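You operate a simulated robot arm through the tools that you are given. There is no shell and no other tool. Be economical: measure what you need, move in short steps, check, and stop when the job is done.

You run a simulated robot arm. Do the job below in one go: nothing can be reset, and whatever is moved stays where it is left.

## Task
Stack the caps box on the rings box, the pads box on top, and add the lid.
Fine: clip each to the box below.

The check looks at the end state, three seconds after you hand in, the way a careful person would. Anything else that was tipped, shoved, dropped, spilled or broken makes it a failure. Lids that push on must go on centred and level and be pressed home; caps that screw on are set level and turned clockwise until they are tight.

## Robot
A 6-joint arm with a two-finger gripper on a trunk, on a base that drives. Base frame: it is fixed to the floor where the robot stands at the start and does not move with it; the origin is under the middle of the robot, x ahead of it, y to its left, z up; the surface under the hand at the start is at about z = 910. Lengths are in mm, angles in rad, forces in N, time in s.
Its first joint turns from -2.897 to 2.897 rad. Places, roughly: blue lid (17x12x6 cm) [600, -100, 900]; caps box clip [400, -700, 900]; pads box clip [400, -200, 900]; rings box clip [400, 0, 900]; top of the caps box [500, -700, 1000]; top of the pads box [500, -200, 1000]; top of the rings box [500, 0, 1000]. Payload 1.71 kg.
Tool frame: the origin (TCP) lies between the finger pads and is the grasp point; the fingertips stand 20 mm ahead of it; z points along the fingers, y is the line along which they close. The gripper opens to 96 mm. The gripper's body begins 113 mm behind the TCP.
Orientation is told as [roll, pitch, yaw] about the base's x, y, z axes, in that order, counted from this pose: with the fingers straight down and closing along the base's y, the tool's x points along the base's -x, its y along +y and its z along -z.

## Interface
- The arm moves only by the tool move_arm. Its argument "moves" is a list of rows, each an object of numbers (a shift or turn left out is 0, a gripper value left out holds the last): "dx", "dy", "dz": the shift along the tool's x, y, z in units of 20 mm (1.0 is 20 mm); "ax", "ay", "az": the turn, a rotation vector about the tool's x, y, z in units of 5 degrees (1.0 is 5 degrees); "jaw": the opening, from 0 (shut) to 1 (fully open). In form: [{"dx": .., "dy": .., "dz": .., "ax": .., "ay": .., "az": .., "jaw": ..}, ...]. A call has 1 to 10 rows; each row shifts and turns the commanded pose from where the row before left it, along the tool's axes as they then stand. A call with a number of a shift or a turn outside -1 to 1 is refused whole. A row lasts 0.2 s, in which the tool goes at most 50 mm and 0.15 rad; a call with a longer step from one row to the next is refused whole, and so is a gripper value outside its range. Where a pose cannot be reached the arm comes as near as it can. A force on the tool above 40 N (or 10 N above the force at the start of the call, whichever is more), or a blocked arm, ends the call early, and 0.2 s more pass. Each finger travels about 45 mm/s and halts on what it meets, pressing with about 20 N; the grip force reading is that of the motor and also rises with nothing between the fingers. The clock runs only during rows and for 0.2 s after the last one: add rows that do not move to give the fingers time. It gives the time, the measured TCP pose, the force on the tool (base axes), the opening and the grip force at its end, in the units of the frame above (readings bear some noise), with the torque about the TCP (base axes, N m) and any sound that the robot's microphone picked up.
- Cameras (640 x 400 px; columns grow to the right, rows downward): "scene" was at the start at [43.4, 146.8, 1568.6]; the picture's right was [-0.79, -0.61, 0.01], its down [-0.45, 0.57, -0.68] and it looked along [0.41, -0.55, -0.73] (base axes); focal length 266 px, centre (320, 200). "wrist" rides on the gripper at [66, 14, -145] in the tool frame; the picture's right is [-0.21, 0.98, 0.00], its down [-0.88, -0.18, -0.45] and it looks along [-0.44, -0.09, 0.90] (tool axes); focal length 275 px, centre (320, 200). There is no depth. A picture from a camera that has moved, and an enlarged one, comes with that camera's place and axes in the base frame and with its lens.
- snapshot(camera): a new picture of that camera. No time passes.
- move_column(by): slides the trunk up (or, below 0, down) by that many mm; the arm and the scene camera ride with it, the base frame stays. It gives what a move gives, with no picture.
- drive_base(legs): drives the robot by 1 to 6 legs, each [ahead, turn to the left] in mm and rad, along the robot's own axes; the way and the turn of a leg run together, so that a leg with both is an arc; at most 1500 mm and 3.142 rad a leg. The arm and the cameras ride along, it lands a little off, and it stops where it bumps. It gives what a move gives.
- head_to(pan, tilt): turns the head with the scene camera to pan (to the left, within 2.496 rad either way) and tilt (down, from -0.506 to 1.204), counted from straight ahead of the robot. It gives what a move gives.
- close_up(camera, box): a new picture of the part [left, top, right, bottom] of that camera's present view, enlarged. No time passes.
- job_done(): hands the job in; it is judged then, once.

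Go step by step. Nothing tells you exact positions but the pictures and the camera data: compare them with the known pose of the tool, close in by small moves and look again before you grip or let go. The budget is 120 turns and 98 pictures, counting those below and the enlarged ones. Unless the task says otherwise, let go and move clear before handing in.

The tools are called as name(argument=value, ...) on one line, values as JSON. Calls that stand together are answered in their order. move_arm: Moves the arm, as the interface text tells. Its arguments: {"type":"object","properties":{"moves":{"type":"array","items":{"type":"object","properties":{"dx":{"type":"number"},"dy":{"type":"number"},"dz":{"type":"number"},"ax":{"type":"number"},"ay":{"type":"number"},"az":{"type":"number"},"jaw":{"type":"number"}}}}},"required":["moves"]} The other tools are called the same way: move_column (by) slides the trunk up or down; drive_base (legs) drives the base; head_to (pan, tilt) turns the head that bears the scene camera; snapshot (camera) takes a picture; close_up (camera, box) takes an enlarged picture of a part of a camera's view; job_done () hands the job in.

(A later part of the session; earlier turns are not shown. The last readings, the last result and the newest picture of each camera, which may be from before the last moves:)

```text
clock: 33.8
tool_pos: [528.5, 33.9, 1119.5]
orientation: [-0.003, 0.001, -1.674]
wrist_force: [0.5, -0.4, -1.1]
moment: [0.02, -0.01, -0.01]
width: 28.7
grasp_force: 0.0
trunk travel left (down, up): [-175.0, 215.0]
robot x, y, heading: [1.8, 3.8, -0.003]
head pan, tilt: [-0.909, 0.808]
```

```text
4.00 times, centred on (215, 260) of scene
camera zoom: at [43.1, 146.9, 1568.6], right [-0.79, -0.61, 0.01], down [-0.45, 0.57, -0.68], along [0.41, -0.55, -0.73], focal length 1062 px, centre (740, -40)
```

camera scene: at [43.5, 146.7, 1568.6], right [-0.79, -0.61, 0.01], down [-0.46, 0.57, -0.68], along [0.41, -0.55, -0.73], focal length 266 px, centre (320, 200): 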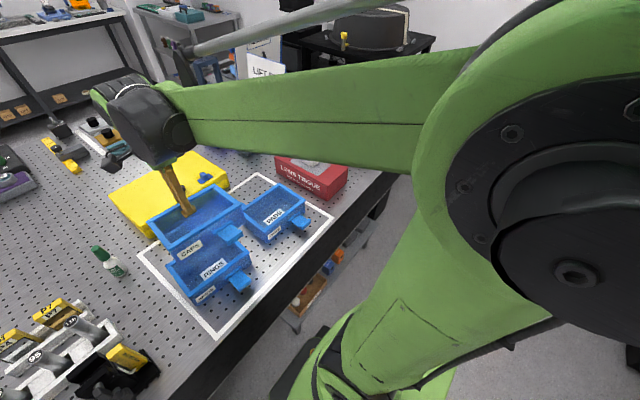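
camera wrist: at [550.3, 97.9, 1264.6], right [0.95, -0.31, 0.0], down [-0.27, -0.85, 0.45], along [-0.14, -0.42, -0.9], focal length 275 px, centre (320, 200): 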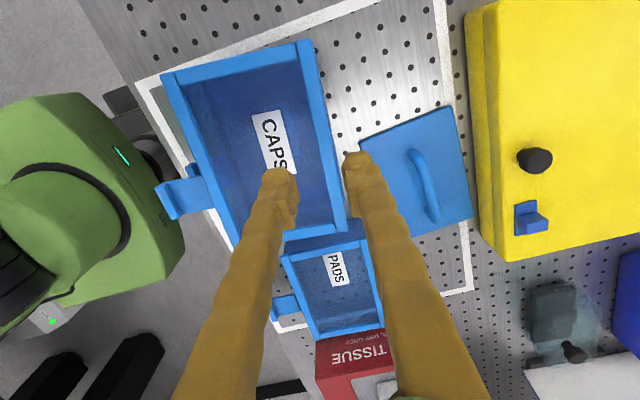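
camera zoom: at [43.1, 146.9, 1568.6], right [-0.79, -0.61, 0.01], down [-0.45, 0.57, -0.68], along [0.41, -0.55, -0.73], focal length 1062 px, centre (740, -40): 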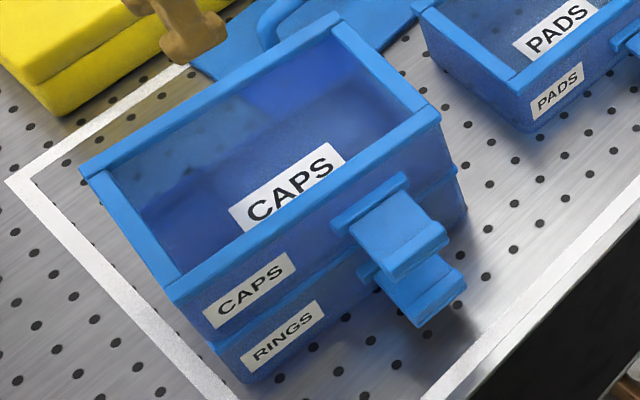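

move_arm(moves=[{"dy": 0.37, "dx": 0.04, "jaw": 0}, {"jaw": 0}, {"dz": 1, "jaw": 0}, {"dz": 1}, {"dz": 0.85}, {}])

move_arm(moves=[{"dz": 0.1}, {"dz": 0.1}, {"dz": 0.1}, {"dz": 0.1}, {"dz": 0.1}, {}])

```text
clock: 35.2
tool_pos: [536.5, 35.5, 1062.7]
orientation: [-0.003, 0.001, -1.676]
wrist_force: [0.4, 0.2, -0.1]
moment: [-0.03, -0.02, 0.02]
width: 0.0
grasp_force: 19.5
trunk travel left (down, up): [-175.0, 215.0]
robot x, y, heading: [-1.2, 0.9, -0.0]
head pan, tilt: [-0.909, 0.808]
```

```text
clock: 36.6
tool_pos: [536.5, 34.9, 1053.1]
orientation: [-0.001, -0.002, -1.675]
wrist_force: [5.1, -1.9, 26.8]
moment: [-0.02, 0.07, 0.02]
width: 0.1
grasp_force: 20.6
trunk travel left (down, up): [-175.0, 215.0]
robot x, y, heading: [0.6, -3.1, -0.004]
head pan, tilt: [-0.909, 0.808]
```

move_arm(moves=[{"dz": -1}, {"dx": -1, "dy": 0.09, "dz": -0.5}, {"dx": -1, "dy": 0.09}, {"dx": -1, "dy": 0.09}, {"dx": -1, "dy": 0.09}, {"dx": -1, "dy": 0.09}, {"dx": -1, "dy": 0.09}, {"dx": -1, "dy": 0.09}, {"dx": -1, "dy": 0.09}, {"dx": -1, "dy": 0.09}])

move_arm(moves=[{"dx": -1, "dy": 0.09}, {"dx": -1, "dy": 0.09}, {"dx": -0.5, "dy": 0.05}, {"dz": 0.9}, {"dz": 0.9}, {}])

snapshot(camera="wrist")

```text
clock: 38.8
tool_pos: [531.7, -146.4, 1081.6]
orientation: [-0.002, -0.001, -1.675]
wrist_force: [-0.6, 0.8, 0.3]
moment: [-0.02, -0.02, 0.01]
width: 0.2
grasp_force: 20.2
trunk travel left (down, up): [-175.0, 215.0]
robot x, y, heading: [-0.6, -0.4, -0.005]
head pan, tilt: [-0.909, 0.808]
```

```text
clock: 40.2
tool_pos: [532.6, -196.6, 1047.7]
orientation: [-0.001, 0.0, -1.675]
wrist_force: [0.1, 0.5, 0.4]
moment: [0.01, -0.01, -0.02]
width: 0.0
grasp_force: 19.5
trunk travel left (down, up): [-175.0, 215.0]
robot x, y, heading: [2.2, 2.4, -0.002]
head pan, tilt: [-0.909, 0.808]
```

```text
54 pictures are left
camera wrist: at [554.4, -131.8, 1192.9], right [0.95, -0.31, 0.0], down [-0.27, -0.85, 0.45], along [-0.14, -0.42, -0.9], focal length 275 px, centre (320, 200)
```

wrist: 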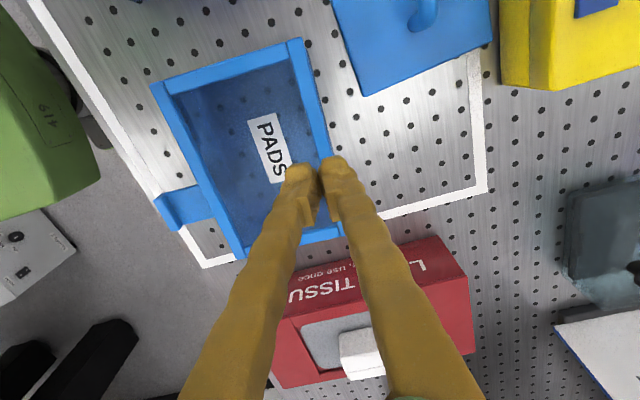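

move_arm(moves=[{"dz": 0.8}, {"dz": 0.8}, {"dz": 0.7}, {"dz": 0.1}, {"dz": 0.1}, {"dz": 0.1}, {}])

move_arm(moves=[{"dz": 0.1}, {"dz": 0.1}, {"dz": 0.1}, {}])

```text
clock: 41.8
tool_pos: [532.5, -195.9, 992.6]
orientation: [-0.003, 0.002, -1.676]
wrist_force: [0.1, -0.3, 0.0]
moment: [0.02, -0.04, 0.0]
width: 0.3
grasp_force: 20.2
trunk travel left (down, up): [-175.0, 215.0]
robot x, y, heading: [-0.2, -2.0, -0.004]
head pan, tilt: [-0.909, 0.808]
```

```text
clock: 42.5
tool_pos: [513.3, -195.1, 999.2]
orientation: [0.02, 0.0, -1.675]
wrist_force: [-0.4, 0.3, 1.1]
moment: [-0.06, -0.07, 0.01]
width: 0.0
grasp_force: 19.7
trunk travel left (down, up): [-175.0, 215.0]
robot x, y, heading: [-0.1, 1.7, -0.001]
head pan, tilt: [-0.909, 0.808]
stopped in row 3: the force on the tool passed its limit at 47 N (the readings are from after the stop); the commanded pose is now the measured one
```

snapshot(camera="wrist")

close_up(camera="scene", box=[180, 160, 340, 260])

```text
53 pictures are left
camera wrist: at [532.0, -131.0, 1145.3], right [0.95, -0.31, 0.02], down [-0.28, -0.85, 0.44], along [-0.12, -0.42, -0.9], focal length 275 px, centre (320, 200)
```

wrist: 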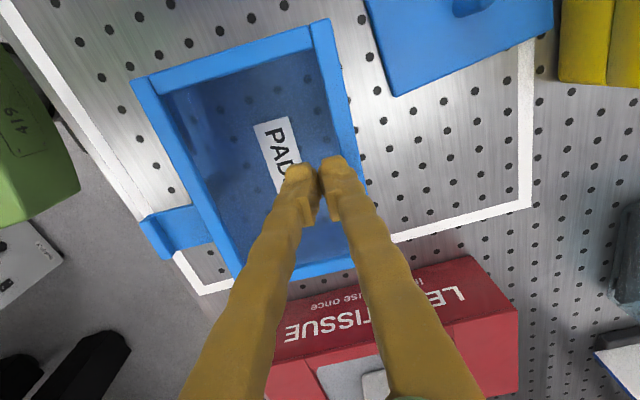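

```text
4.00 times, centred on (260, 210) of scene
camera zoom: at [35.7, 147.6, 1568.5], right [-0.79, -0.61, 0.01], down [-0.45, 0.57, -0.69], along [0.42, -0.55, -0.73], focal length 1062 px, centre (560, 160)
```

zoom: 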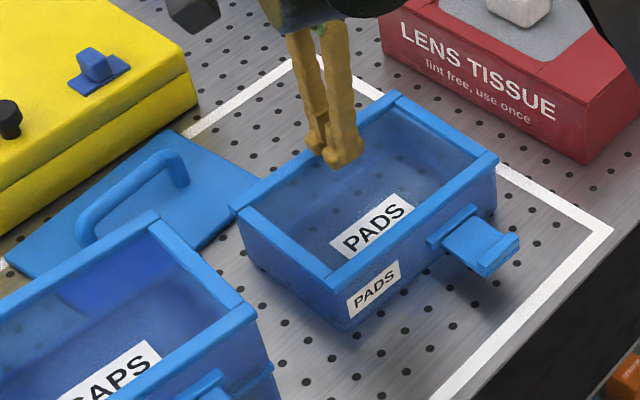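

close_up(camera="scene", box=[240, 210, 312, 250])

close_up(camera="scene", box=[180, 255, 260, 305])

```text
8.89 times, centred on (276, 230) of scene
camera zoom: at [35.7, 147.6, 1568.5], right [-0.79, -0.61, 0.01], down [-0.45, 0.57, -0.69], along [0.42, -0.55, -0.73], focal length 2360 px, centre (711, -67)
```

zoom: 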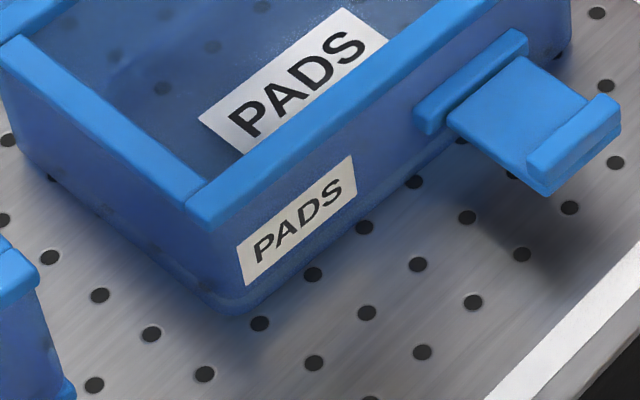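

```text
8.00 times, centred on (220, 280) of scene
camera zoom: at [35.7, 147.6, 1568.5], right [-0.79, -0.61, 0.01], down [-0.45, 0.57, -0.69], along [0.42, -0.55, -0.73], focal length 2124 px, centre (1120, -440)
```

zoom: 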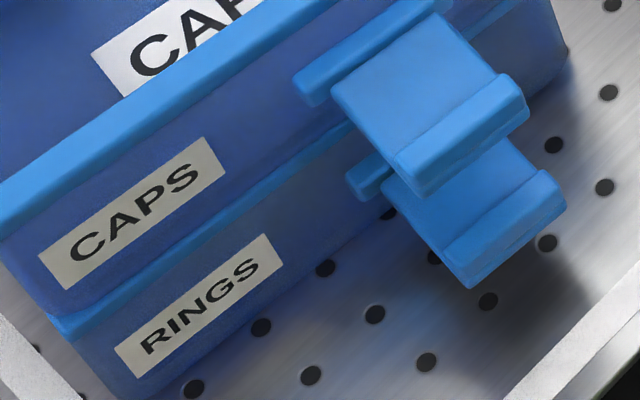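

move_arm(moves=[{"dz": -1, "ax": 0.23}, {"dz": -1}, {"dz": -1}, {"dz": -1}, {"dz": -1}, {"dx": 0.7, "dy": -0.455, "az": -1}, {"dx": 0.73, "dy": -0.39, "az": -1}, {"dx": 0.765, "dy": -0.33, "az": -1}, {"dx": 0.79, "dy": -0.26, "az": -1}, {"dx": 0.81, "dy": -0.19, "az": -1}])

move_arm(moves=[{"dx": 0.823, "dy": -0.12, "az": -1}, {"dx": 0.83, "dy": -0.046, "az": -1}, {"dx": 0.83, "dy": 0.026, "az": -1}, {"dx": 0.826, "dy": 0.099, "az": -1}, {"dx": 0.814, "dy": 0.17, "az": -1}, {"dx": 0.796, "dy": 0.24, "az": -1}, {"dx": 0.772, "dy": 0.31, "az": -1}, {"dx": 0.742, "dy": 0.375, "az": -1}, {"dx": 0.707, "dy": 0.438, "az": -1}, {"dx": 0.666, "dy": 0.5, "az": -1}])

move_arm(moves=[{"dx": 0.62, "dy": 0.557, "az": -1}, {"dx": 0.569, "dy": 0.607, "az": -1}, {"dx": 0.514, "dy": 0.654, "az": -1}, {"dx": 0.455, "dy": 0.696, "az": -1}, {"dx": 0.39, "dy": 0.73, "az": -0.2}, {"ay": -1}, {"ay": -1}, {"ay": -1}, {"ay": -1}, {"ay": -1}])

move_arm(moves=[{"ay": -1}, {"ay": -1}, {"ay": -1}, {"ay": -1}, {}])

snapshot(camera="wrist")

```text
clock: 44.7
tool_pos: [479.5, -121.9, 1097.0]
orientation: [-0.006, 0.002, -1.239]
wrist_force: [-0.1, -0.1, -0.8]
moment: [-0.01, 0.02, 0.0]
width: 0.0
grasp_force: 19.6
trunk travel left (down, up): [-175.0, 215.0]
robot x, y, heading: [-0.7, -3.6, -0.002]
head pan, tilt: [-0.909, 0.808]
```

```text
clock: 46.9
tool_pos: [405.7, 26.4, 1098.6]
orientation: [0.0, 0.007, -0.365]
wrist_force: [0.5, -0.7, 0.7]
moment: [0.02, 0.04, 0.02]
width: 0.2
grasp_force: 19.9
trunk travel left (down, up): [-175.0, 215.0]
robot x, y, heading: [-2.6, 0.1, -0.0]
head pan, tilt: [-0.909, 0.808]
```

```text
clock: 49.1
tool_pos: [366.2, 100.0, 1098.4]
orientation: [0.002, -0.433, -0.001]
wrist_force: [-0.5, 0.8, -0.2]
moment: [0.02, -0.04, 0.01]
width: 0.1
grasp_force: 20.0
trunk travel left (down, up): [-175.0, 215.0]
robot x, y, heading: [-0.4, -0.4, 0.002]
head pan, tilt: [-0.909, 0.808]
```

```text
clock: 50.3
tool_pos: [368.8, 98.1, 1097.6]
orientation: [0.005, -0.779, -0.002]
wrist_force: [-0.4, 0.1, 0.4]
moment: [0.02, -0.04, 0.01]
width: 0.0
grasp_force: 20.2
trunk travel left (down, up): [-175.0, 215.0]
robot x, y, heading: [4.5, 1.6, -0.0]
head pan, tilt: [-0.909, 0.808]
```

```text
49 pictures are left
camera wrist: at [221.3, 112.3, 1155.3], right [0.15, 0.98, 0.15], down [0.31, -0.19, 0.93], along [0.94, -0.09, -0.33], focal length 275 px, centre (320, 200)
```

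wrist: 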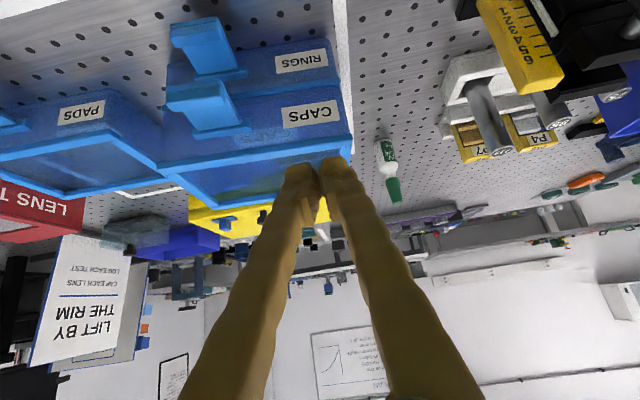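

close_up(camera="wrist", box=[160, 15, 360, 140])

close_up(camera="wrist", box=[280, 60, 360, 130])

```text
3.20 times, centred on (260, 78) of wrist
camera zoom: at [221.3, 112.3, 1155.3], right [0.15, 0.98, 0.15], down [0.31, -0.19, 0.93], along [0.94, -0.09, -0.33], focal length 881 px, centre (512, 592)
```

zoom: 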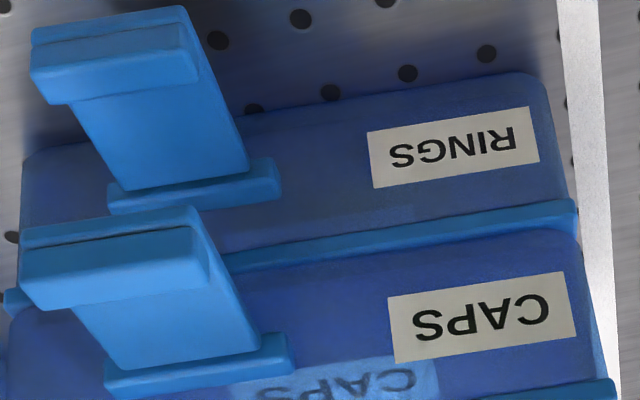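

```text
5.71 times, centred on (320, 95) of wrist
camera zoom: at [221.3, 112.3, 1155.3], right [0.15, 0.98, 0.15], down [0.31, -0.19, 0.93], along [0.94, -0.09, -0.33], focal length 1573 px, centre (320, 800)
```

zoom: 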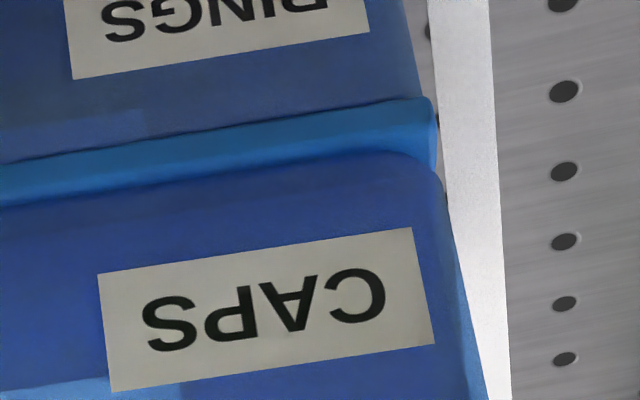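

The caps box sits flush on the rings rim. Next I fetch the pads box by its far rim, this time with the hand pre-tilted so the box stays level.

move_arm(moves=[{"ay": 1}, {"ay": 1}, {"ay": 1}, {"ay": 1}, {"ay": 1}, {"ay": 1}, {"ay": 1}, {"ay": 1}, {"ay": 0.93}])

move_arm(moves=[{"dx": -0.43, "dy": -0.77, "az": 1, "jaw": 0.6}, {"dx": -0.496, "dy": -0.73, "az": 1}, {"dx": -0.557, "dy": -0.684, "az": 1}, {"dx": -0.615, "dy": -0.632, "az": 1}, {"dx": -0.667, "dy": -0.576, "az": 1}, {"dx": -0.715, "dy": -0.516, "az": 1}, {"dx": -0.757, "dy": -0.452, "az": 1}, {"dx": -0.794, "dy": -0.384, "az": 1}, {"dx": -0.824, "dy": -0.313, "az": 1}, {"dx": -0.849, "dy": -0.24, "az": 1}])

move_arm(moves=[{"dx": -0.866, "dy": -0.166, "az": 1}, {"dx": -0.877, "dy": -0.089, "az": 1}, {"dx": -0.882, "dy": -0.013, "az": 1}, {"dx": -0.88, "dy": 0.064, "az": 1}, {"dx": -0.871, "dy": 0.141, "az": 1}, {"dx": -0.855, "dy": 0.216, "az": 1}, {"dx": -0.833, "dy": 0.29, "az": 1}, {"dx": -0.804, "dy": 0.362, "az": 1}, {"dx": -0.77, "dy": 0.43, "az": 1}, {}])

snapshot(camera="wrist")

```text
clock: 52.3
tool_pos: [366.6, 99.4, 1097.8]
orientation: [0.002, -0.001, -0.001]
wrist_force: [0.3, 0.9, -0.1]
moment: [0.0, -0.01, -0.01]
width: 0.3
grasp_force: 20.2
trunk travel left (down, up): [-175.0, 215.0]
robot x, y, heading: [-2.9, 1.5, 0.001]
head pan, tilt: [-0.909, 0.808]
```

```text
clock: 54.5
tool_pos: [453.2, -56.2, 1098.3]
orientation: [0.002, 0.001, -0.874]
wrist_force: [-0.3, -0.6, 0.0]
moment: [-0.03, 0.0, -0.01]
width: 57.7
grasp_force: 0.1
trunk travel left (down, up): [-175.0, 215.0]
robot x, y, heading: [3.2, -1.6, 0.0]
head pan, tilt: [-0.909, 0.808]
```

```text
clock: 56.7
tool_pos: [530.1, -193.0, 1096.9]
orientation: [0.001, 0.001, -1.66]
wrist_force: [0.4, 0.3, 0.2]
moment: [0.03, -0.01, 0.03]
width: 57.6
grasp_force: 0.1
trunk travel left (down, up): [-175.0, 215.0]
robot x, y, heading: [3.0, 2.6, 0.001]
head pan, tilt: [-0.909, 0.808]
```

```text
46 pictures are left
camera wrist: at [550.8, -129.1, 1243.1], right [0.96, -0.29, 0.0], down [-0.26, -0.86, 0.44], along [-0.13, -0.42, -0.9], focal length 275 px, centre (320, 200)
```

wrist: 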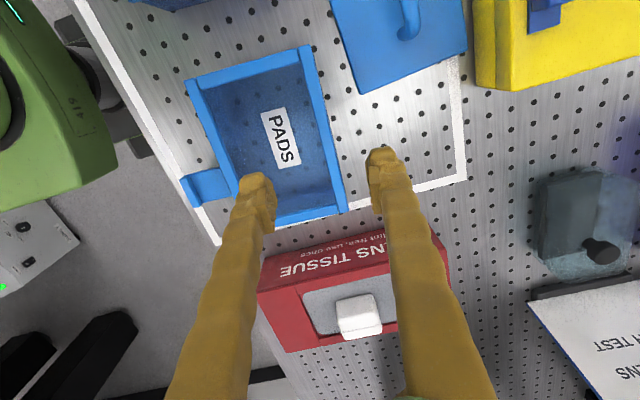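

move_arm(moves=[{"ax": -0.55, "dy": 0.2}, {"ax": -0.55, "az": -0.1}, {"dz": 0.96, "dy": -0.092}, {"dz": 0.96, "dy": -0.092}, {"dz": 0.96, "dy": -0.092}, {"dz": 0.96, "dy": -0.092}, {"dz": 0.96, "dy": -0.092}, {"dz": 0.96, "dy": -0.092}, {"dz": 0.96, "dy": -0.092}, {}])

snapshot(camera="wrist")

```text
clock: 58.9
tool_pos: [533.7, -191.6, 963.5]
orientation: [0.095, 0.0, -1.651]
wrist_force: [0.5, 0.7, -0.4]
moment: [-0.01, 0.01, 0.01]
width: 57.8
grasp_force: 0.0
trunk travel left (down, up): [-175.0, 215.0]
robot x, y, heading: [0.4, 1.4, -0.001]
head pan, tilt: [-0.909, 0.808]
```

```text
45 pictures are left
camera wrist: at [540.8, -126.7, 1110.2], right [0.95, -0.28, 0.09], down [-0.29, -0.86, 0.42], along [-0.04, -0.43, -0.9], focal length 275 px, centre (320, 200)
```

wrist: 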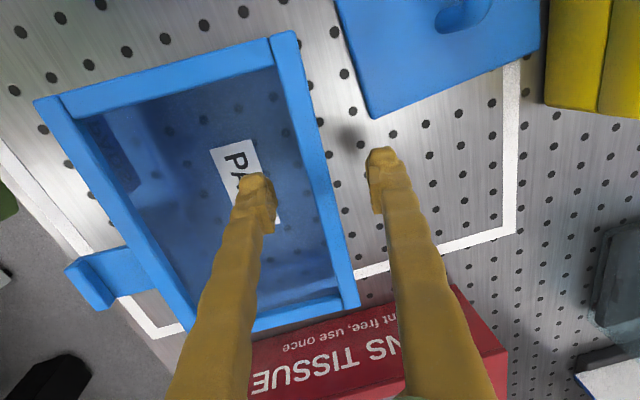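

move_arm(moves=[{"jaw": 0.3}, {"jaw": 0.2}, {"jaw": 0}, {"jaw": 0}, {"jaw": 0}, {"jaw": 0}, {"jaw": 0}])

move_arm(moves=[{"dz": -0.5, "dy": 0.048}, {"dz": -0.5, "dy": 0.048}, {"dz": -0.5, "dy": 0.048}, {"dz": -0.5, "dy": 0.048}, {}])

snapshot(camera="wrist")

snapshot(camera="scene")

```text
clock: 60.5
tool_pos: [534.3, -191.1, 964.2]
orientation: [0.095, 0.002, -1.649]
wrist_force: [1.0, 0.2, 0.0]
moment: [0.06, -0.18, -0.08]
width: 7.2
grasp_force: 19.9
trunk travel left (down, up): [-175.0, 215.0]
robot x, y, heading: [-2.3, 0.2, 0.003]
head pan, tilt: [-0.909, 0.808]
```

```text
clock: 61.7
tool_pos: [533.6, -193.4, 1003.4]
orientation: [0.096, 0.0, -1.649]
wrist_force: [-0.2, 0.0, -2.9]
moment: [0.02, -0.14, 0.02]
width: 7.4
grasp_force: 19.7
trunk travel left (down, up): [-175.0, 215.0]
robot x, y, heading: [0.9, -1.1, -0.001]
head pan, tilt: [-0.909, 0.808]
```

```text
44 pictures are left
camera wrist: at [540.7, -127.1, 1149.4], right [0.95, -0.28, 0.09], down [-0.29, -0.86, 0.42], along [-0.04, -0.43, -0.9], focal length 275 px, centre (320, 200)
```

wrist: 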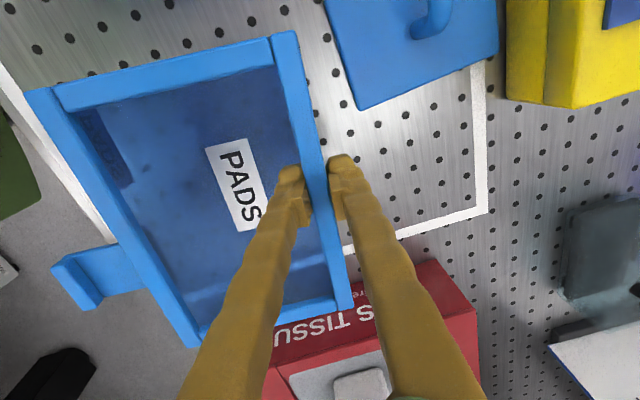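

```text
43 pictures are left
camera scene: at [43.4, 146.8, 1568.6], right [-0.79, -0.61, 0.01], down [-0.45, 0.57, -0.68], along [0.41, -0.55, -0.73], focal length 266 px, centre (320, 200)
```

scene: 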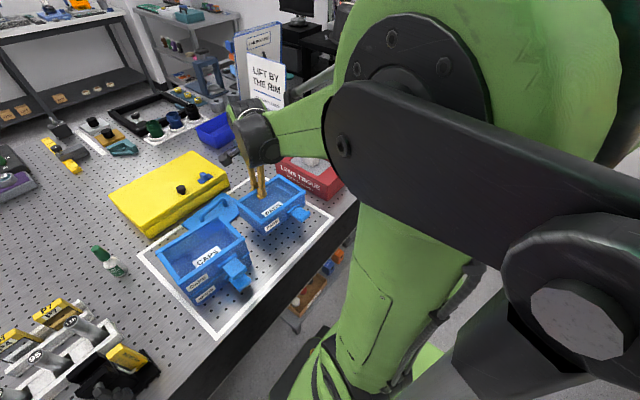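

move_arm(moves=[{"dz": -1, "dy": 0.096}, {"dz": -1, "dy": 0.096}, {"dz": -1, "dy": 0.096}, {"dz": -1, "dy": 0.096}, {"dz": -1, "dy": 0.096}, {"dz": -0.6, "dy": 0.05}, {"dx": 1, "dy": -0.07}, {"dx": 1, "dy": -0.07}, {"dx": 1, "dy": -0.07}, {"dx": 1, "dy": -0.07}])

move_arm(moves=[{"dx": 1, "dy": -0.07, "az": 0.14}, {"dx": 1, "dy": -0.07, "az": 0.14}, {"dx": 1, "dy": -0.07}, {"dx": 1, "dy": -0.07}, {"dx": 1, "dy": -0.07}, {"dx": 1, "dy": -0.07}, {"dx": 1, "dy": -0.07}, {"dx": 0.5, "dy": -0.04}, {}, {}])

close_up(camera="scene", box=[125, 175, 275, 315])

```text
clock: 63.9
tool_pos: [535.4, -112.5, 1115.3]
orientation: [0.095, 0.002, -1.649]
wrist_force: [0.1, -0.1, -3.0]
moment: [-0.02, -0.12, 0.07]
width: 7.3
grasp_force: 20.1
trunk travel left (down, up): [-175.0, 215.0]
robot x, y, heading: [1.9, 1.2, -0.001]
head pan, tilt: [-0.909, 0.808]
```

```text
clock: 66.1
tool_pos: [540.6, 37.6, 1113.8]
orientation: [0.096, 0.004, -1.675]
wrist_force: [0.4, -0.3, -2.5]
moment: [0.02, -0.12, -0.04]
width: 7.0
grasp_force: 20.0
trunk travel left (down, up): [-175.0, 215.0]
robot x, y, heading: [-1.9, -0.1, -0.001]
head pan, tilt: [-0.909, 0.808]
```

```text
2.86 times, centred on (200, 245) of scene
camera zoom: at [43.4, 146.9, 1568.6], right [-0.79, -0.61, 0.01], down [-0.45, 0.57, -0.68], along [0.41, -0.55, -0.73], focal length 758 px, centre (663, 71)
```

zoom: 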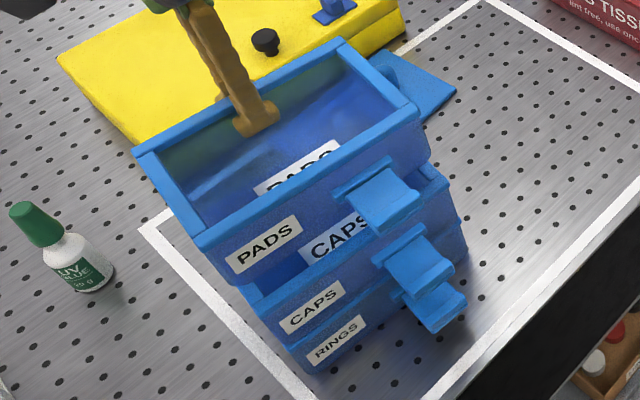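

move_arm(moves=[{"dy": -0.25, "dx": -0.07}, {"dz": 0.45, "dy": -0.043}, {"dz": 0.45, "dy": -0.043}, {}])

close_up(camera="scene", box=[130, 215, 210, 305])

close_up(camera="scene", box=[195, 175, 275, 265])

```text
clock: 67.1
tool_pos: [534.0, 37.2, 1095.8]
orientation: [0.096, 0.004, -1.674]
wrist_force: [0.7, -0.4, -2.8]
moment: [-0.01, -0.13, -0.06]
width: 7.5
grasp_force: 20.0
trunk travel left (down, up): [-175.0, 215.0]
robot x, y, heading: [-0.4, -0.3, 0.003]
head pan, tilt: [-0.909, 0.808]
```

```text
4.44 times, centred on (170, 260) of scene
camera zoom: at [43.5, 146.9, 1568.6], right [-0.79, -0.61, 0.01], down [-0.46, 0.57, -0.68], along [0.41, -0.55, -0.73], focal length 1180 px, centre (987, -67)
```

zoom: 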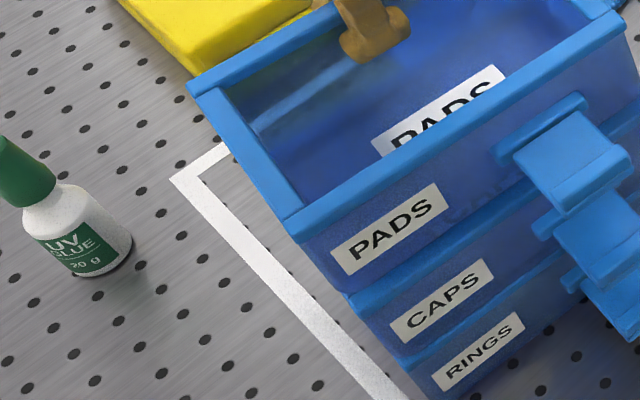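

```text
4.44 times, centred on (235, 220) of scene
camera zoom: at [43.5, 146.9, 1568.6], right [-0.79, -0.61, 0.01], down [-0.46, 0.57, -0.68], along [0.41, -0.55, -0.73], focal length 1180 px, centre (698, 111)
```

zoom: 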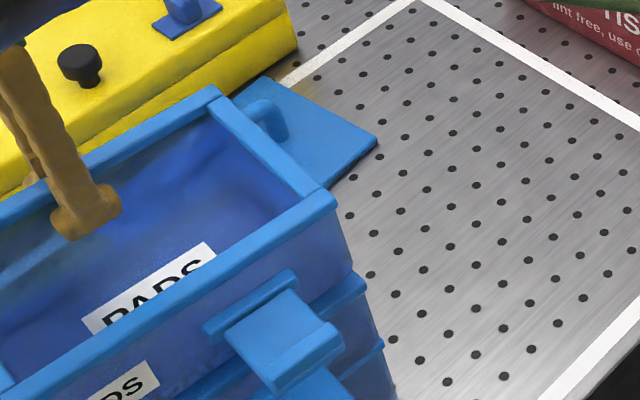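

move_arm(moves=[{"dy": -0.06, "dx": 0.02, "az": -0.12}, {"dz": 0.1, "dy": -0.01}, {"dz": 0.1, "dy": -0.01}, {"dz": 0.1, "dy": -0.01}, {"dz": 0.05, "dy": -0.005}, {"dz": 0.05, "dy": -0.005}, {}])

```text
clock: 68.7
tool_pos: [532.8, 37.3, 1087.5]
orientation: [0.096, 0.0, -1.662]
wrist_force: [1.5, -0.1, 6.7]
moment: [-0.17, -0.28, 0.13]
width: 7.2
grasp_force: 19.5
trunk travel left (down, up): [-175.0, 215.0]
robot x, y, heading: [2.2, -0.1, 0.001]
head pan, tilt: [-0.909, 0.808]
```

close_up(camera="scene", box=[135, 185, 263, 305])

close_up(camera="scene", box=[150, 245, 214, 305])

```text
3.33 times, centred on (199, 245) of scene
camera zoom: at [43.1, 146.9, 1568.7], right [-0.79, -0.61, 0.01], down [-0.45, 0.57, -0.68], along [0.41, -0.55, -0.73], focal length 885 px, centre (723, 50)
```

zoom: 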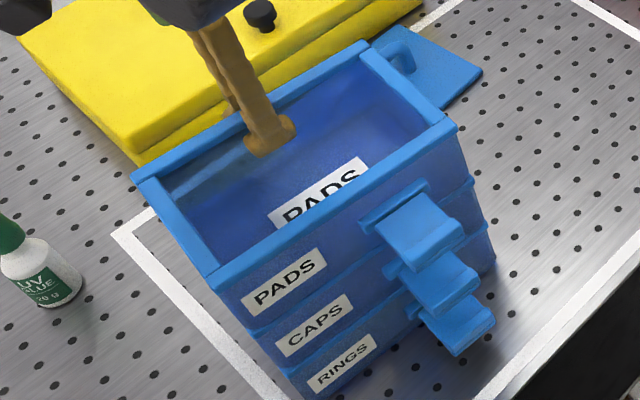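

```text
6.67 times, centred on (182, 275) of scene
camera zoom: at [43.1, 146.9, 1568.7], right [-0.79, -0.61, 0.01], down [-0.45, 0.57, -0.68], along [0.41, -0.55, -0.73], focal length 1770 px, centre (1240, -300)
```

zoom: 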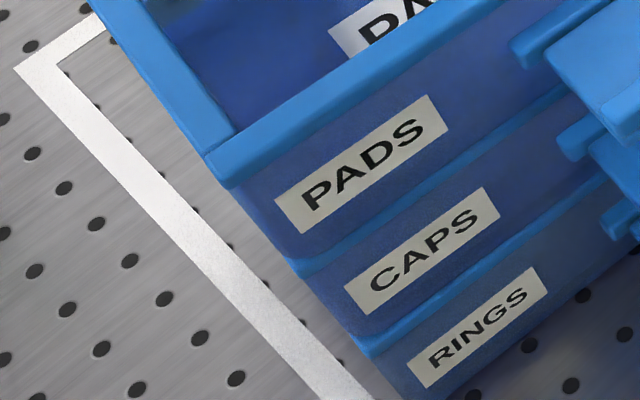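

move_arm(moves=[{"jaw": 0.3}, {"jaw": 0.3}, {"jaw": 0.3}, {"dz": -1}, {"dz": -1}, {"dz": -1, "ax": 0.55}, {"dz": -1, "ax": 0.55, "jaw": 0.6}, {}])

snapshot(camera="wrist")

close_up(camera="scene", box=[135, 185, 263, 305])

```text
clock: 70.5
tool_pos: [524.7, 38.2, 1168.6]
orientation: [0.001, 0.001, -1.664]
wrist_force: [0.1, 0.6, -0.2]
moment: [-0.01, 0.02, 0.01]
width: 57.5
grasp_force: 0.1
trunk travel left (down, up): [-175.0, 215.0]
robot x, y, heading: [2.6, 2.2, -0.002]
head pan, tilt: [-0.909, 0.808]
```

```text
37 pictures are left
camera wrist: at [546.9, 101.9, 1313.9], right [0.96, -0.3, 0.0], down [-0.26, -0.86, 0.44], along [-0.13, -0.42, -0.9], focal length 275 px, centre (320, 200)
```

wrist: 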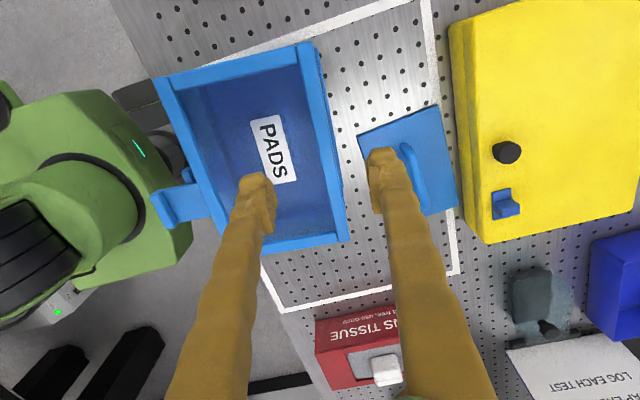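

```text
3.33 times, centred on (199, 245) of scene
camera zoom: at [43.5, 146.9, 1568.6], right [-0.79, -0.61, 0.01], down [-0.46, 0.57, -0.68], along [0.41, -0.55, -0.73], focal length 885 px, centre (723, 50)
```

zoom: 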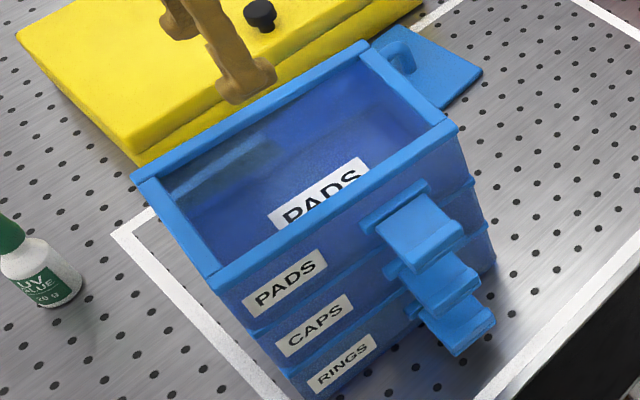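

move_arm(moves=[{"dx": -0.81, "dy": 0.83, "az": -0.28}, {"dx": -0.81, "dy": 0.83, "az": -0.28}, {"dx": -0.81, "dy": 0.83, "az": -0.28}, {"dx": -0.81, "dy": 0.83, "az": -0.28}, {"dx": -0.81, "dy": 0.83, "az": -0.28}, {"dx": -0.81, "dy": 0.83, "az": -0.28}, {"dx": -0.81, "dy": 0.83, "az": -0.28}, {"dz": 1}, {"dz": 1}, {}])

snapshot(camera="wrist")

```text
clock: 72.7
tool_pos: [640.3, -78.5, 1127.5]
orientation: [-0.001, 0.001, -1.492]
wrist_force: [0.2, -0.7, 0.4]
moment: [-0.02, 0.01, -0.04]
width: 57.4
grasp_force: 0.1
trunk travel left (down, up): [-175.0, 215.0]
robot x, y, heading: [1.1, 0.8, -0.008]
head pan, tilt: [-0.909, 0.808]
```

```text
35 pictures are left
camera wrist: at [649.9, -11.7, 1272.7], right [0.99, -0.13, 0.0], down [-0.12, -0.89, 0.44], along [-0.06, -0.44, -0.9], focal length 275 px, centre (320, 200)
```

wrist: 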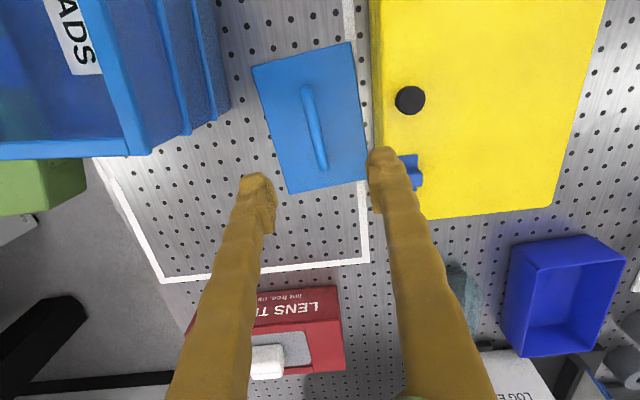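

move_arm(moves=[{"dx": -0.1, "dy": -0.32, "az": 0.1}, {"dz": 1}, {"dz": 1}, {"dz": 1}, {"dz": 1}, {"dz": 1}, {"dz": 1}, {"dz": 0.6}, {}])

snapshot(camera="wrist")

close_up(camera="scene", box=[170, 150, 280, 230])

```text
clock: 74.7
tool_pos: [634.0, -78.4, 995.3]
orientation: [0.001, 0.001, -1.501]
wrist_force: [0.1, 0.4, 0.0]
moment: [-0.01, -0.02, -0.01]
width: 57.6
grasp_force: 0.1
trunk travel left (down, up): [-175.0, 215.0]
robot x, y, heading: [-2.1, -0.4, 0.004]
head pan, tilt: [-0.909, 0.808]
```

```text
34 pictures are left
camera wrist: at [644.9, -13.6, 1141.0], right [0.99, -0.14, 0.0], down [-0.12, -0.89, 0.44], along [-0.06, -0.44, -0.9], focal length 275 px, centre (320, 200)
```

wrist: 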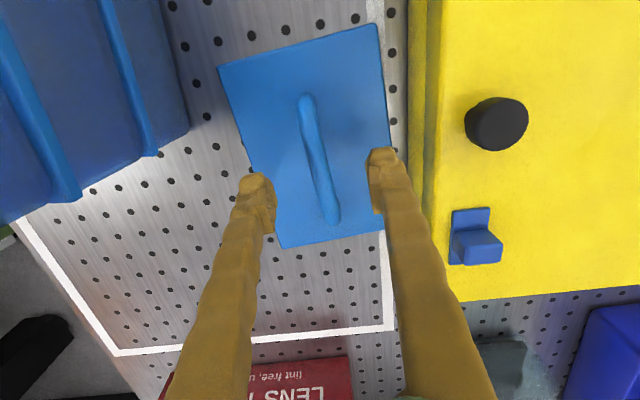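

```text
5.00 times, centred on (225, 190) of scene
camera zoom: at [43.6, 146.8, 1568.6], right [-0.79, -0.61, 0.01], down [-0.46, 0.57, -0.68], along [0.41, -0.55, -0.73], focal length 1327 px, centre (795, 250)
```

zoom: 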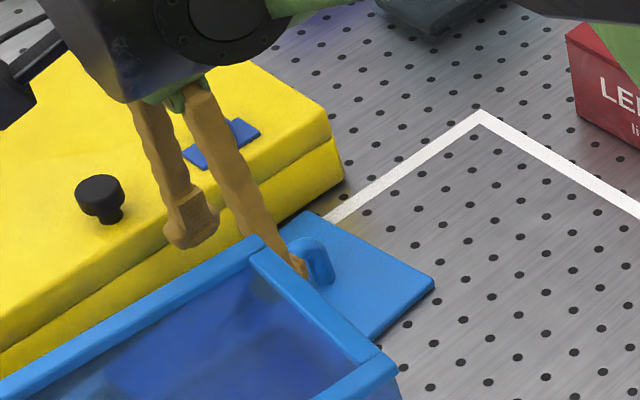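

move_arm(moves=[{"dx": -0.18, "dy": 0.05}, {"dz": 0.9}, {"dz": 0.9}, {"dz": 0.4}, {"dz": 0.2}, {}])

snapshot(camera="wrist")

```text
clock: 76.1
tool_pos: [635.6, -83.9, 947.2]
orientation: [0.0, 0.003, -1.502]
wrist_force: [0.1, -0.4, 0.0]
moment: [-0.01, -0.02, -0.03]
width: 57.6
grasp_force: 0.0
trunk travel left (down, up): [-175.0, 215.0]
robot x, y, heading: [-0.8, -2.1, -0.0]
head pan, tilt: [-0.909, 0.808]
```

```text
32 pictures are left
camera wrist: at [645.4, -17.1, 1092.6], right [0.99, -0.14, 0.0], down [-0.12, -0.89, 0.44], along [-0.06, -0.44, -0.9], focal length 275 px, centre (320, 200)
```

wrist: 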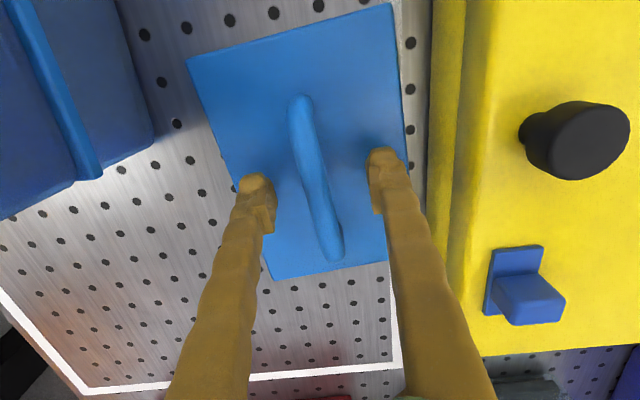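

move_arm(moves=[{"jaw": 0.3}, {"jaw": 0.2}, {"jaw": 0}, {"jaw": 0}, {"jaw": 0}, {"jaw": 0}, {"jaw": 0}])

move_arm(moves=[{"dz": -0.5}, {"dz": -0.5}, {"dz": -1}, {"dz": -1}, {}])

snapshot(camera="wrist")

```text
clock: 77.7
tool_pos: [635.7, -82.8, 945.4]
orientation: [0.0, 0.001, -1.502]
wrist_force: [-0.4, 0.5, -0.7]
moment: [0.02, 0.0, 0.03]
width: 8.1
grasp_force: 20.4
trunk travel left (down, up): [-175.0, 215.0]
robot x, y, heading: [0.1, -0.6, -0.0]
head pan, tilt: [-0.909, 0.808]
```

```text
clock: 78.9
tool_pos: [635.7, -83.6, 1008.5]
orientation: [0.0, 0.002, -1.502]
wrist_force: [-0.8, -0.2, -1.1]
moment: [-0.02, -0.02, 0.01]
width: 8.0
grasp_force: 19.7
trunk travel left (down, up): [-175.0, 215.0]
robot x, y, heading: [-0.0, 2.6, 0.002]
head pan, tilt: [-0.909, 0.808]
```

```text
31 pictures are left
camera wrist: at [645.9, -17.6, 1154.4], right [0.99, -0.14, 0.0], down [-0.12, -0.89, 0.44], along [-0.06, -0.44, -0.9], focal length 275 px, centre (320, 200)
```

wrist: 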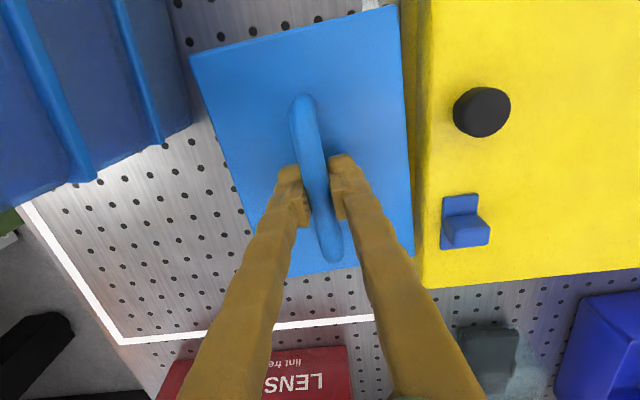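

move_arm(moves=[{"dz": -1}, {"dz": -1}, {"dz": -1}, {"dz": -1}, {"dz": -1}, {"dz": -1}, {"dz": -1}, {"dz": -1}, {"az": 0.93}, {"az": 0.93}])

move_arm(moves=[{"dx": 0.6, "dy": -0.93}, {"dx": 0.6, "dy": -0.93}, {"dx": 0.6, "dy": -0.93}, {"dx": 0.6, "dy": -0.93}, {"dx": 0.6, "dy": -0.93}, {"dx": 0.6, "dy": -0.93}, {"dx": 0.6, "dy": -0.93}, {"dx": 0.6, "dy": -0.93}, {"dx": 0.6, "dy": -0.93}, {}])

close_up(camera="scene", box=[115, 165, 265, 305])

snapshot(camera="wrist")

```text
clock: 81.1
tool_pos: [634.8, -83.0, 1167.6]
orientation: [-0.001, 0.002, -1.665]
wrist_force: [-0.3, -0.3, 0.1]
moment: [-0.01, 0.01, -0.02]
width: 7.8
grasp_force: 20.3
trunk travel left (down, up): [-175.0, 215.0]
robot x, y, heading: [-0.4, -2.6, 0.001]
head pan, tilt: [-0.909, 0.808]
```

```text
clock: 83.3
tool_pos: [478.1, 40.4, 1167.4]
orientation: [0.0, 0.001, -1.663]
wrist_force: [-0.3, -0.6, -1.2]
moment: [-0.01, -0.03, -0.02]
width: 8.0
grasp_force: 20.5
trunk travel left (down, up): [-175.0, 215.0]
robot x, y, heading: [-3.2, 1.2, -0.004]
head pan, tilt: [-0.909, 0.808]
```

```text
2.86 times, centred on (190, 235) of scene
camera zoom: at [43.0, 146.9, 1568.6], right [-0.79, -0.61, 0.01], down [-0.45, 0.57, -0.68], along [0.41, -0.55, -0.73], focal length 758 px, centre (691, 100)
```

zoom: 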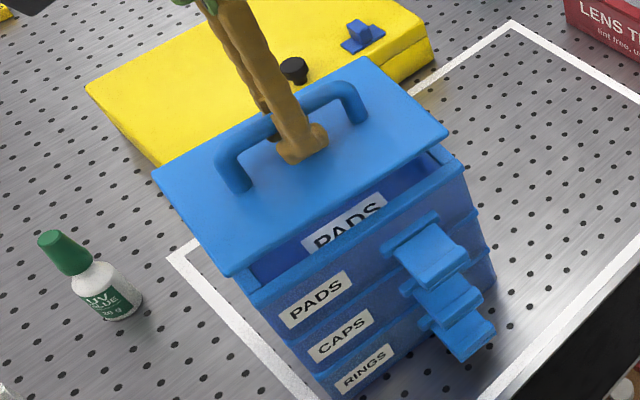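

```text
29 pictures are left
camera wrist: at [499.2, 103.8, 1313.6], right [0.96, -0.3, 0.0], down [-0.27, -0.86, 0.44], along [-0.13, -0.42, -0.9], focal length 275 px, centre (320, 200)
```

wrist: 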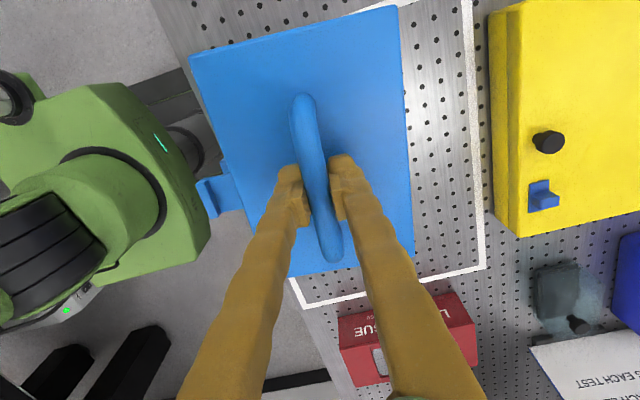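

move_arm(moves=[{"dz": 0.4}, {"dz": 0.4}, {"dz": 0.3}, {}])

close_up(camera="scene", box=[125, 215, 205, 285])

close_up(camera="scene", box=[185, 175, 265, 245])

```text
clock: 84.3
tool_pos: [477.8, 37.9, 1145.0]
orientation: [0.001, 0.002, -1.663]
wrist_force: [-1.0, -0.8, -1.3]
moment: [-0.02, 0.0, 0.0]
width: 8.1
grasp_force: 19.7
trunk travel left (down, up): [-175.0, 215.0]
robot x, y, heading: [-1.2, -7.0, -0.003]
head pan, tilt: [-0.909, 0.808]
```

```text
5.71 times, centred on (165, 250) of scene
camera zoom: at [43.3, 146.9, 1568.6], right [-0.79, -0.61, 0.01], down [-0.45, 0.57, -0.68], along [0.41, -0.55, -0.73], focal length 1517 px, centre (1206, -86)
```

zoom: 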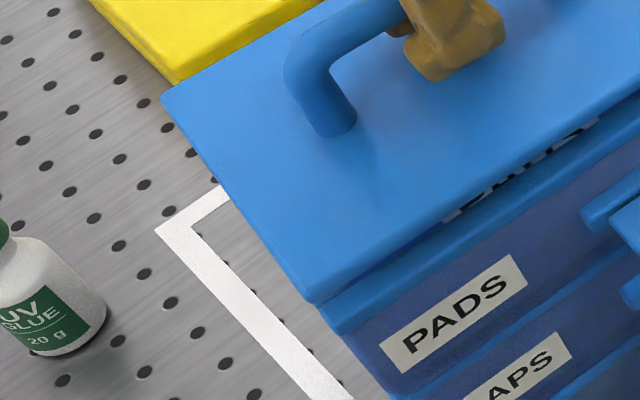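

```text
5.71 times, centred on (225, 210) of scene
camera zoom: at [43.3, 146.9, 1568.6], right [-0.79, -0.61, 0.01], down [-0.45, 0.57, -0.68], along [0.41, -0.55, -0.73], focal length 1517 px, centre (863, 143)
```

zoom: 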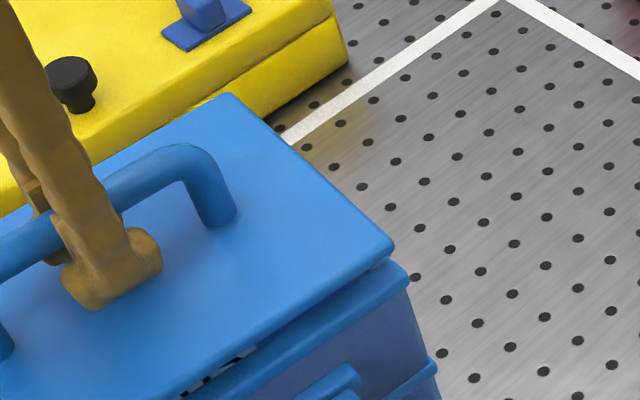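

move_arm(moves=[{"dz": 0.2}, {"dz": 0.2}, {"dz": 0.05}, {}])

close_up(camera="scene", box=[145, 245, 193, 285])

close_up(camera="scene", box=[205, 195, 253, 235])

```text
clock: 85.3
tool_pos: [478.9, 39.2, 1137.3]
orientation: [0.0, 0.001, -1.664]
wrist_force: [0.7, 0.5, -0.6]
moment: [-0.02, 0.0, 0.0]
width: 7.9
grasp_force: 19.9
trunk travel left (down, up): [-175.0, 215.0]
robot x, y, heading: [0.7, -2.2, -0.003]
head pan, tilt: [-0.909, 0.808]
```

```text
10.00 times, centred on (169, 265) of scene
camera zoom: at [43.3, 146.9, 1568.6], right [-0.79, -0.61, 0.01], down [-0.45, 0.57, -0.68], along [0.41, -0.55, -0.73], focal length 2655 px, centre (1830, -450)
```

zoom: 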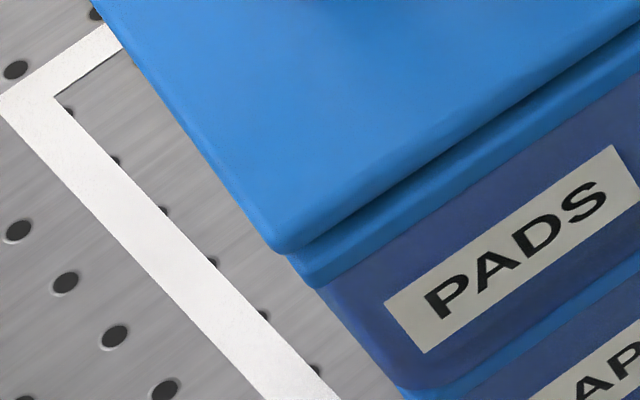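

```text
10.00 times, centred on (229, 215) of scene
camera zoom: at [43.3, 146.9, 1568.6], right [-0.79, -0.61, 0.01], down [-0.45, 0.57, -0.68], along [0.41, -0.55, -0.73], focal length 2655 px, centre (1230, 50)
```

zoom: 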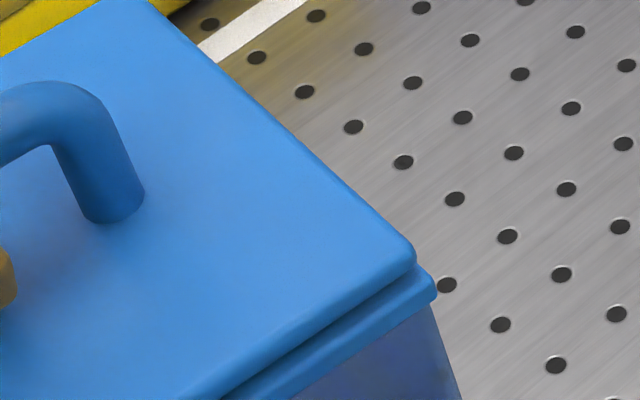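

move_arm(moves=[{"dy": -0.06, "dx": -0.065}, {"dz": 0.1}, {"dz": 0.1}, {"dz": 0.05}, {}])

move_arm(moves=[{"dz": 0.05}, {"dz": 0.05}, {"dz": 0.05}, {}])

```text
clock: 86.5
tool_pos: [475.5, 38.4, 1132.5]
orientation: [-0.001, 0.002, -1.665]
wrist_force: [2.3, -0.8, 18.7]
moment: [0.0, 0.01, 0.01]
width: 7.9
grasp_force: 20.2
trunk travel left (down, up): [-175.0, 215.0]
robot x, y, heading: [3.2, -0.0, -0.001]
head pan, tilt: [-0.909, 0.808]
```

```text
clock: 87.5
tool_pos: [475.8, 38.5, 1127.9]
orientation: [0.002, 0.002, -1.661]
wrist_force: [1.5, -1.8, 17.6]
moment: [-0.01, 0.02, -0.01]
width: 7.4
grasp_force: 19.5
trunk travel left (down, up): [-175.0, 215.0]
robot x, y, heading: [-5.0, -1.1, -0.002]
head pan, tilt: [-0.909, 0.808]
```

close_up(camera="scene", box=[125, 185, 253, 285])

close_up(camera="scene", box=[145, 245, 193, 285])

```text
4.00 times, centred on (189, 235) of scene
camera zoom: at [42.6, 146.7, 1568.6], right [-0.79, -0.61, 0.01], down [-0.45, 0.57, -0.68], along [0.41, -0.55, -0.73], focal length 1062 px, centre (844, 60)
```

zoom: 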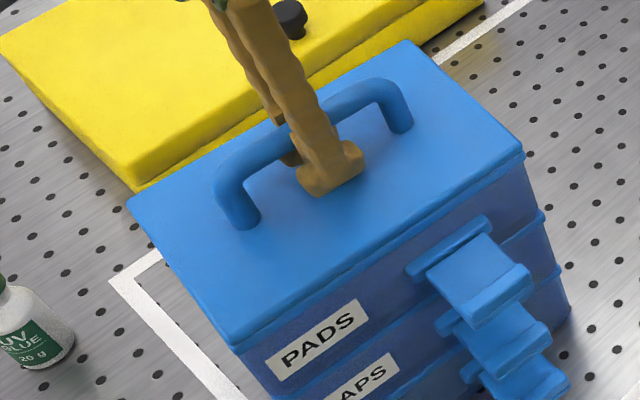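

```text
10.00 times, centred on (169, 265) of scene
camera zoom: at [42.6, 146.7, 1568.6], right [-0.79, -0.61, 0.01], down [-0.45, 0.57, -0.68], along [0.41, -0.55, -0.73], focal length 2655 px, centre (1830, -450)
```

zoom: 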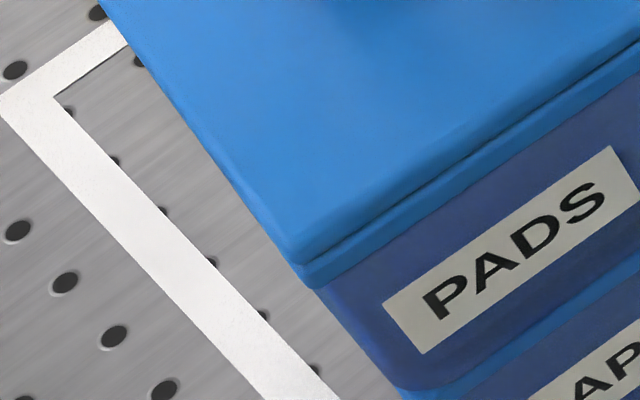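

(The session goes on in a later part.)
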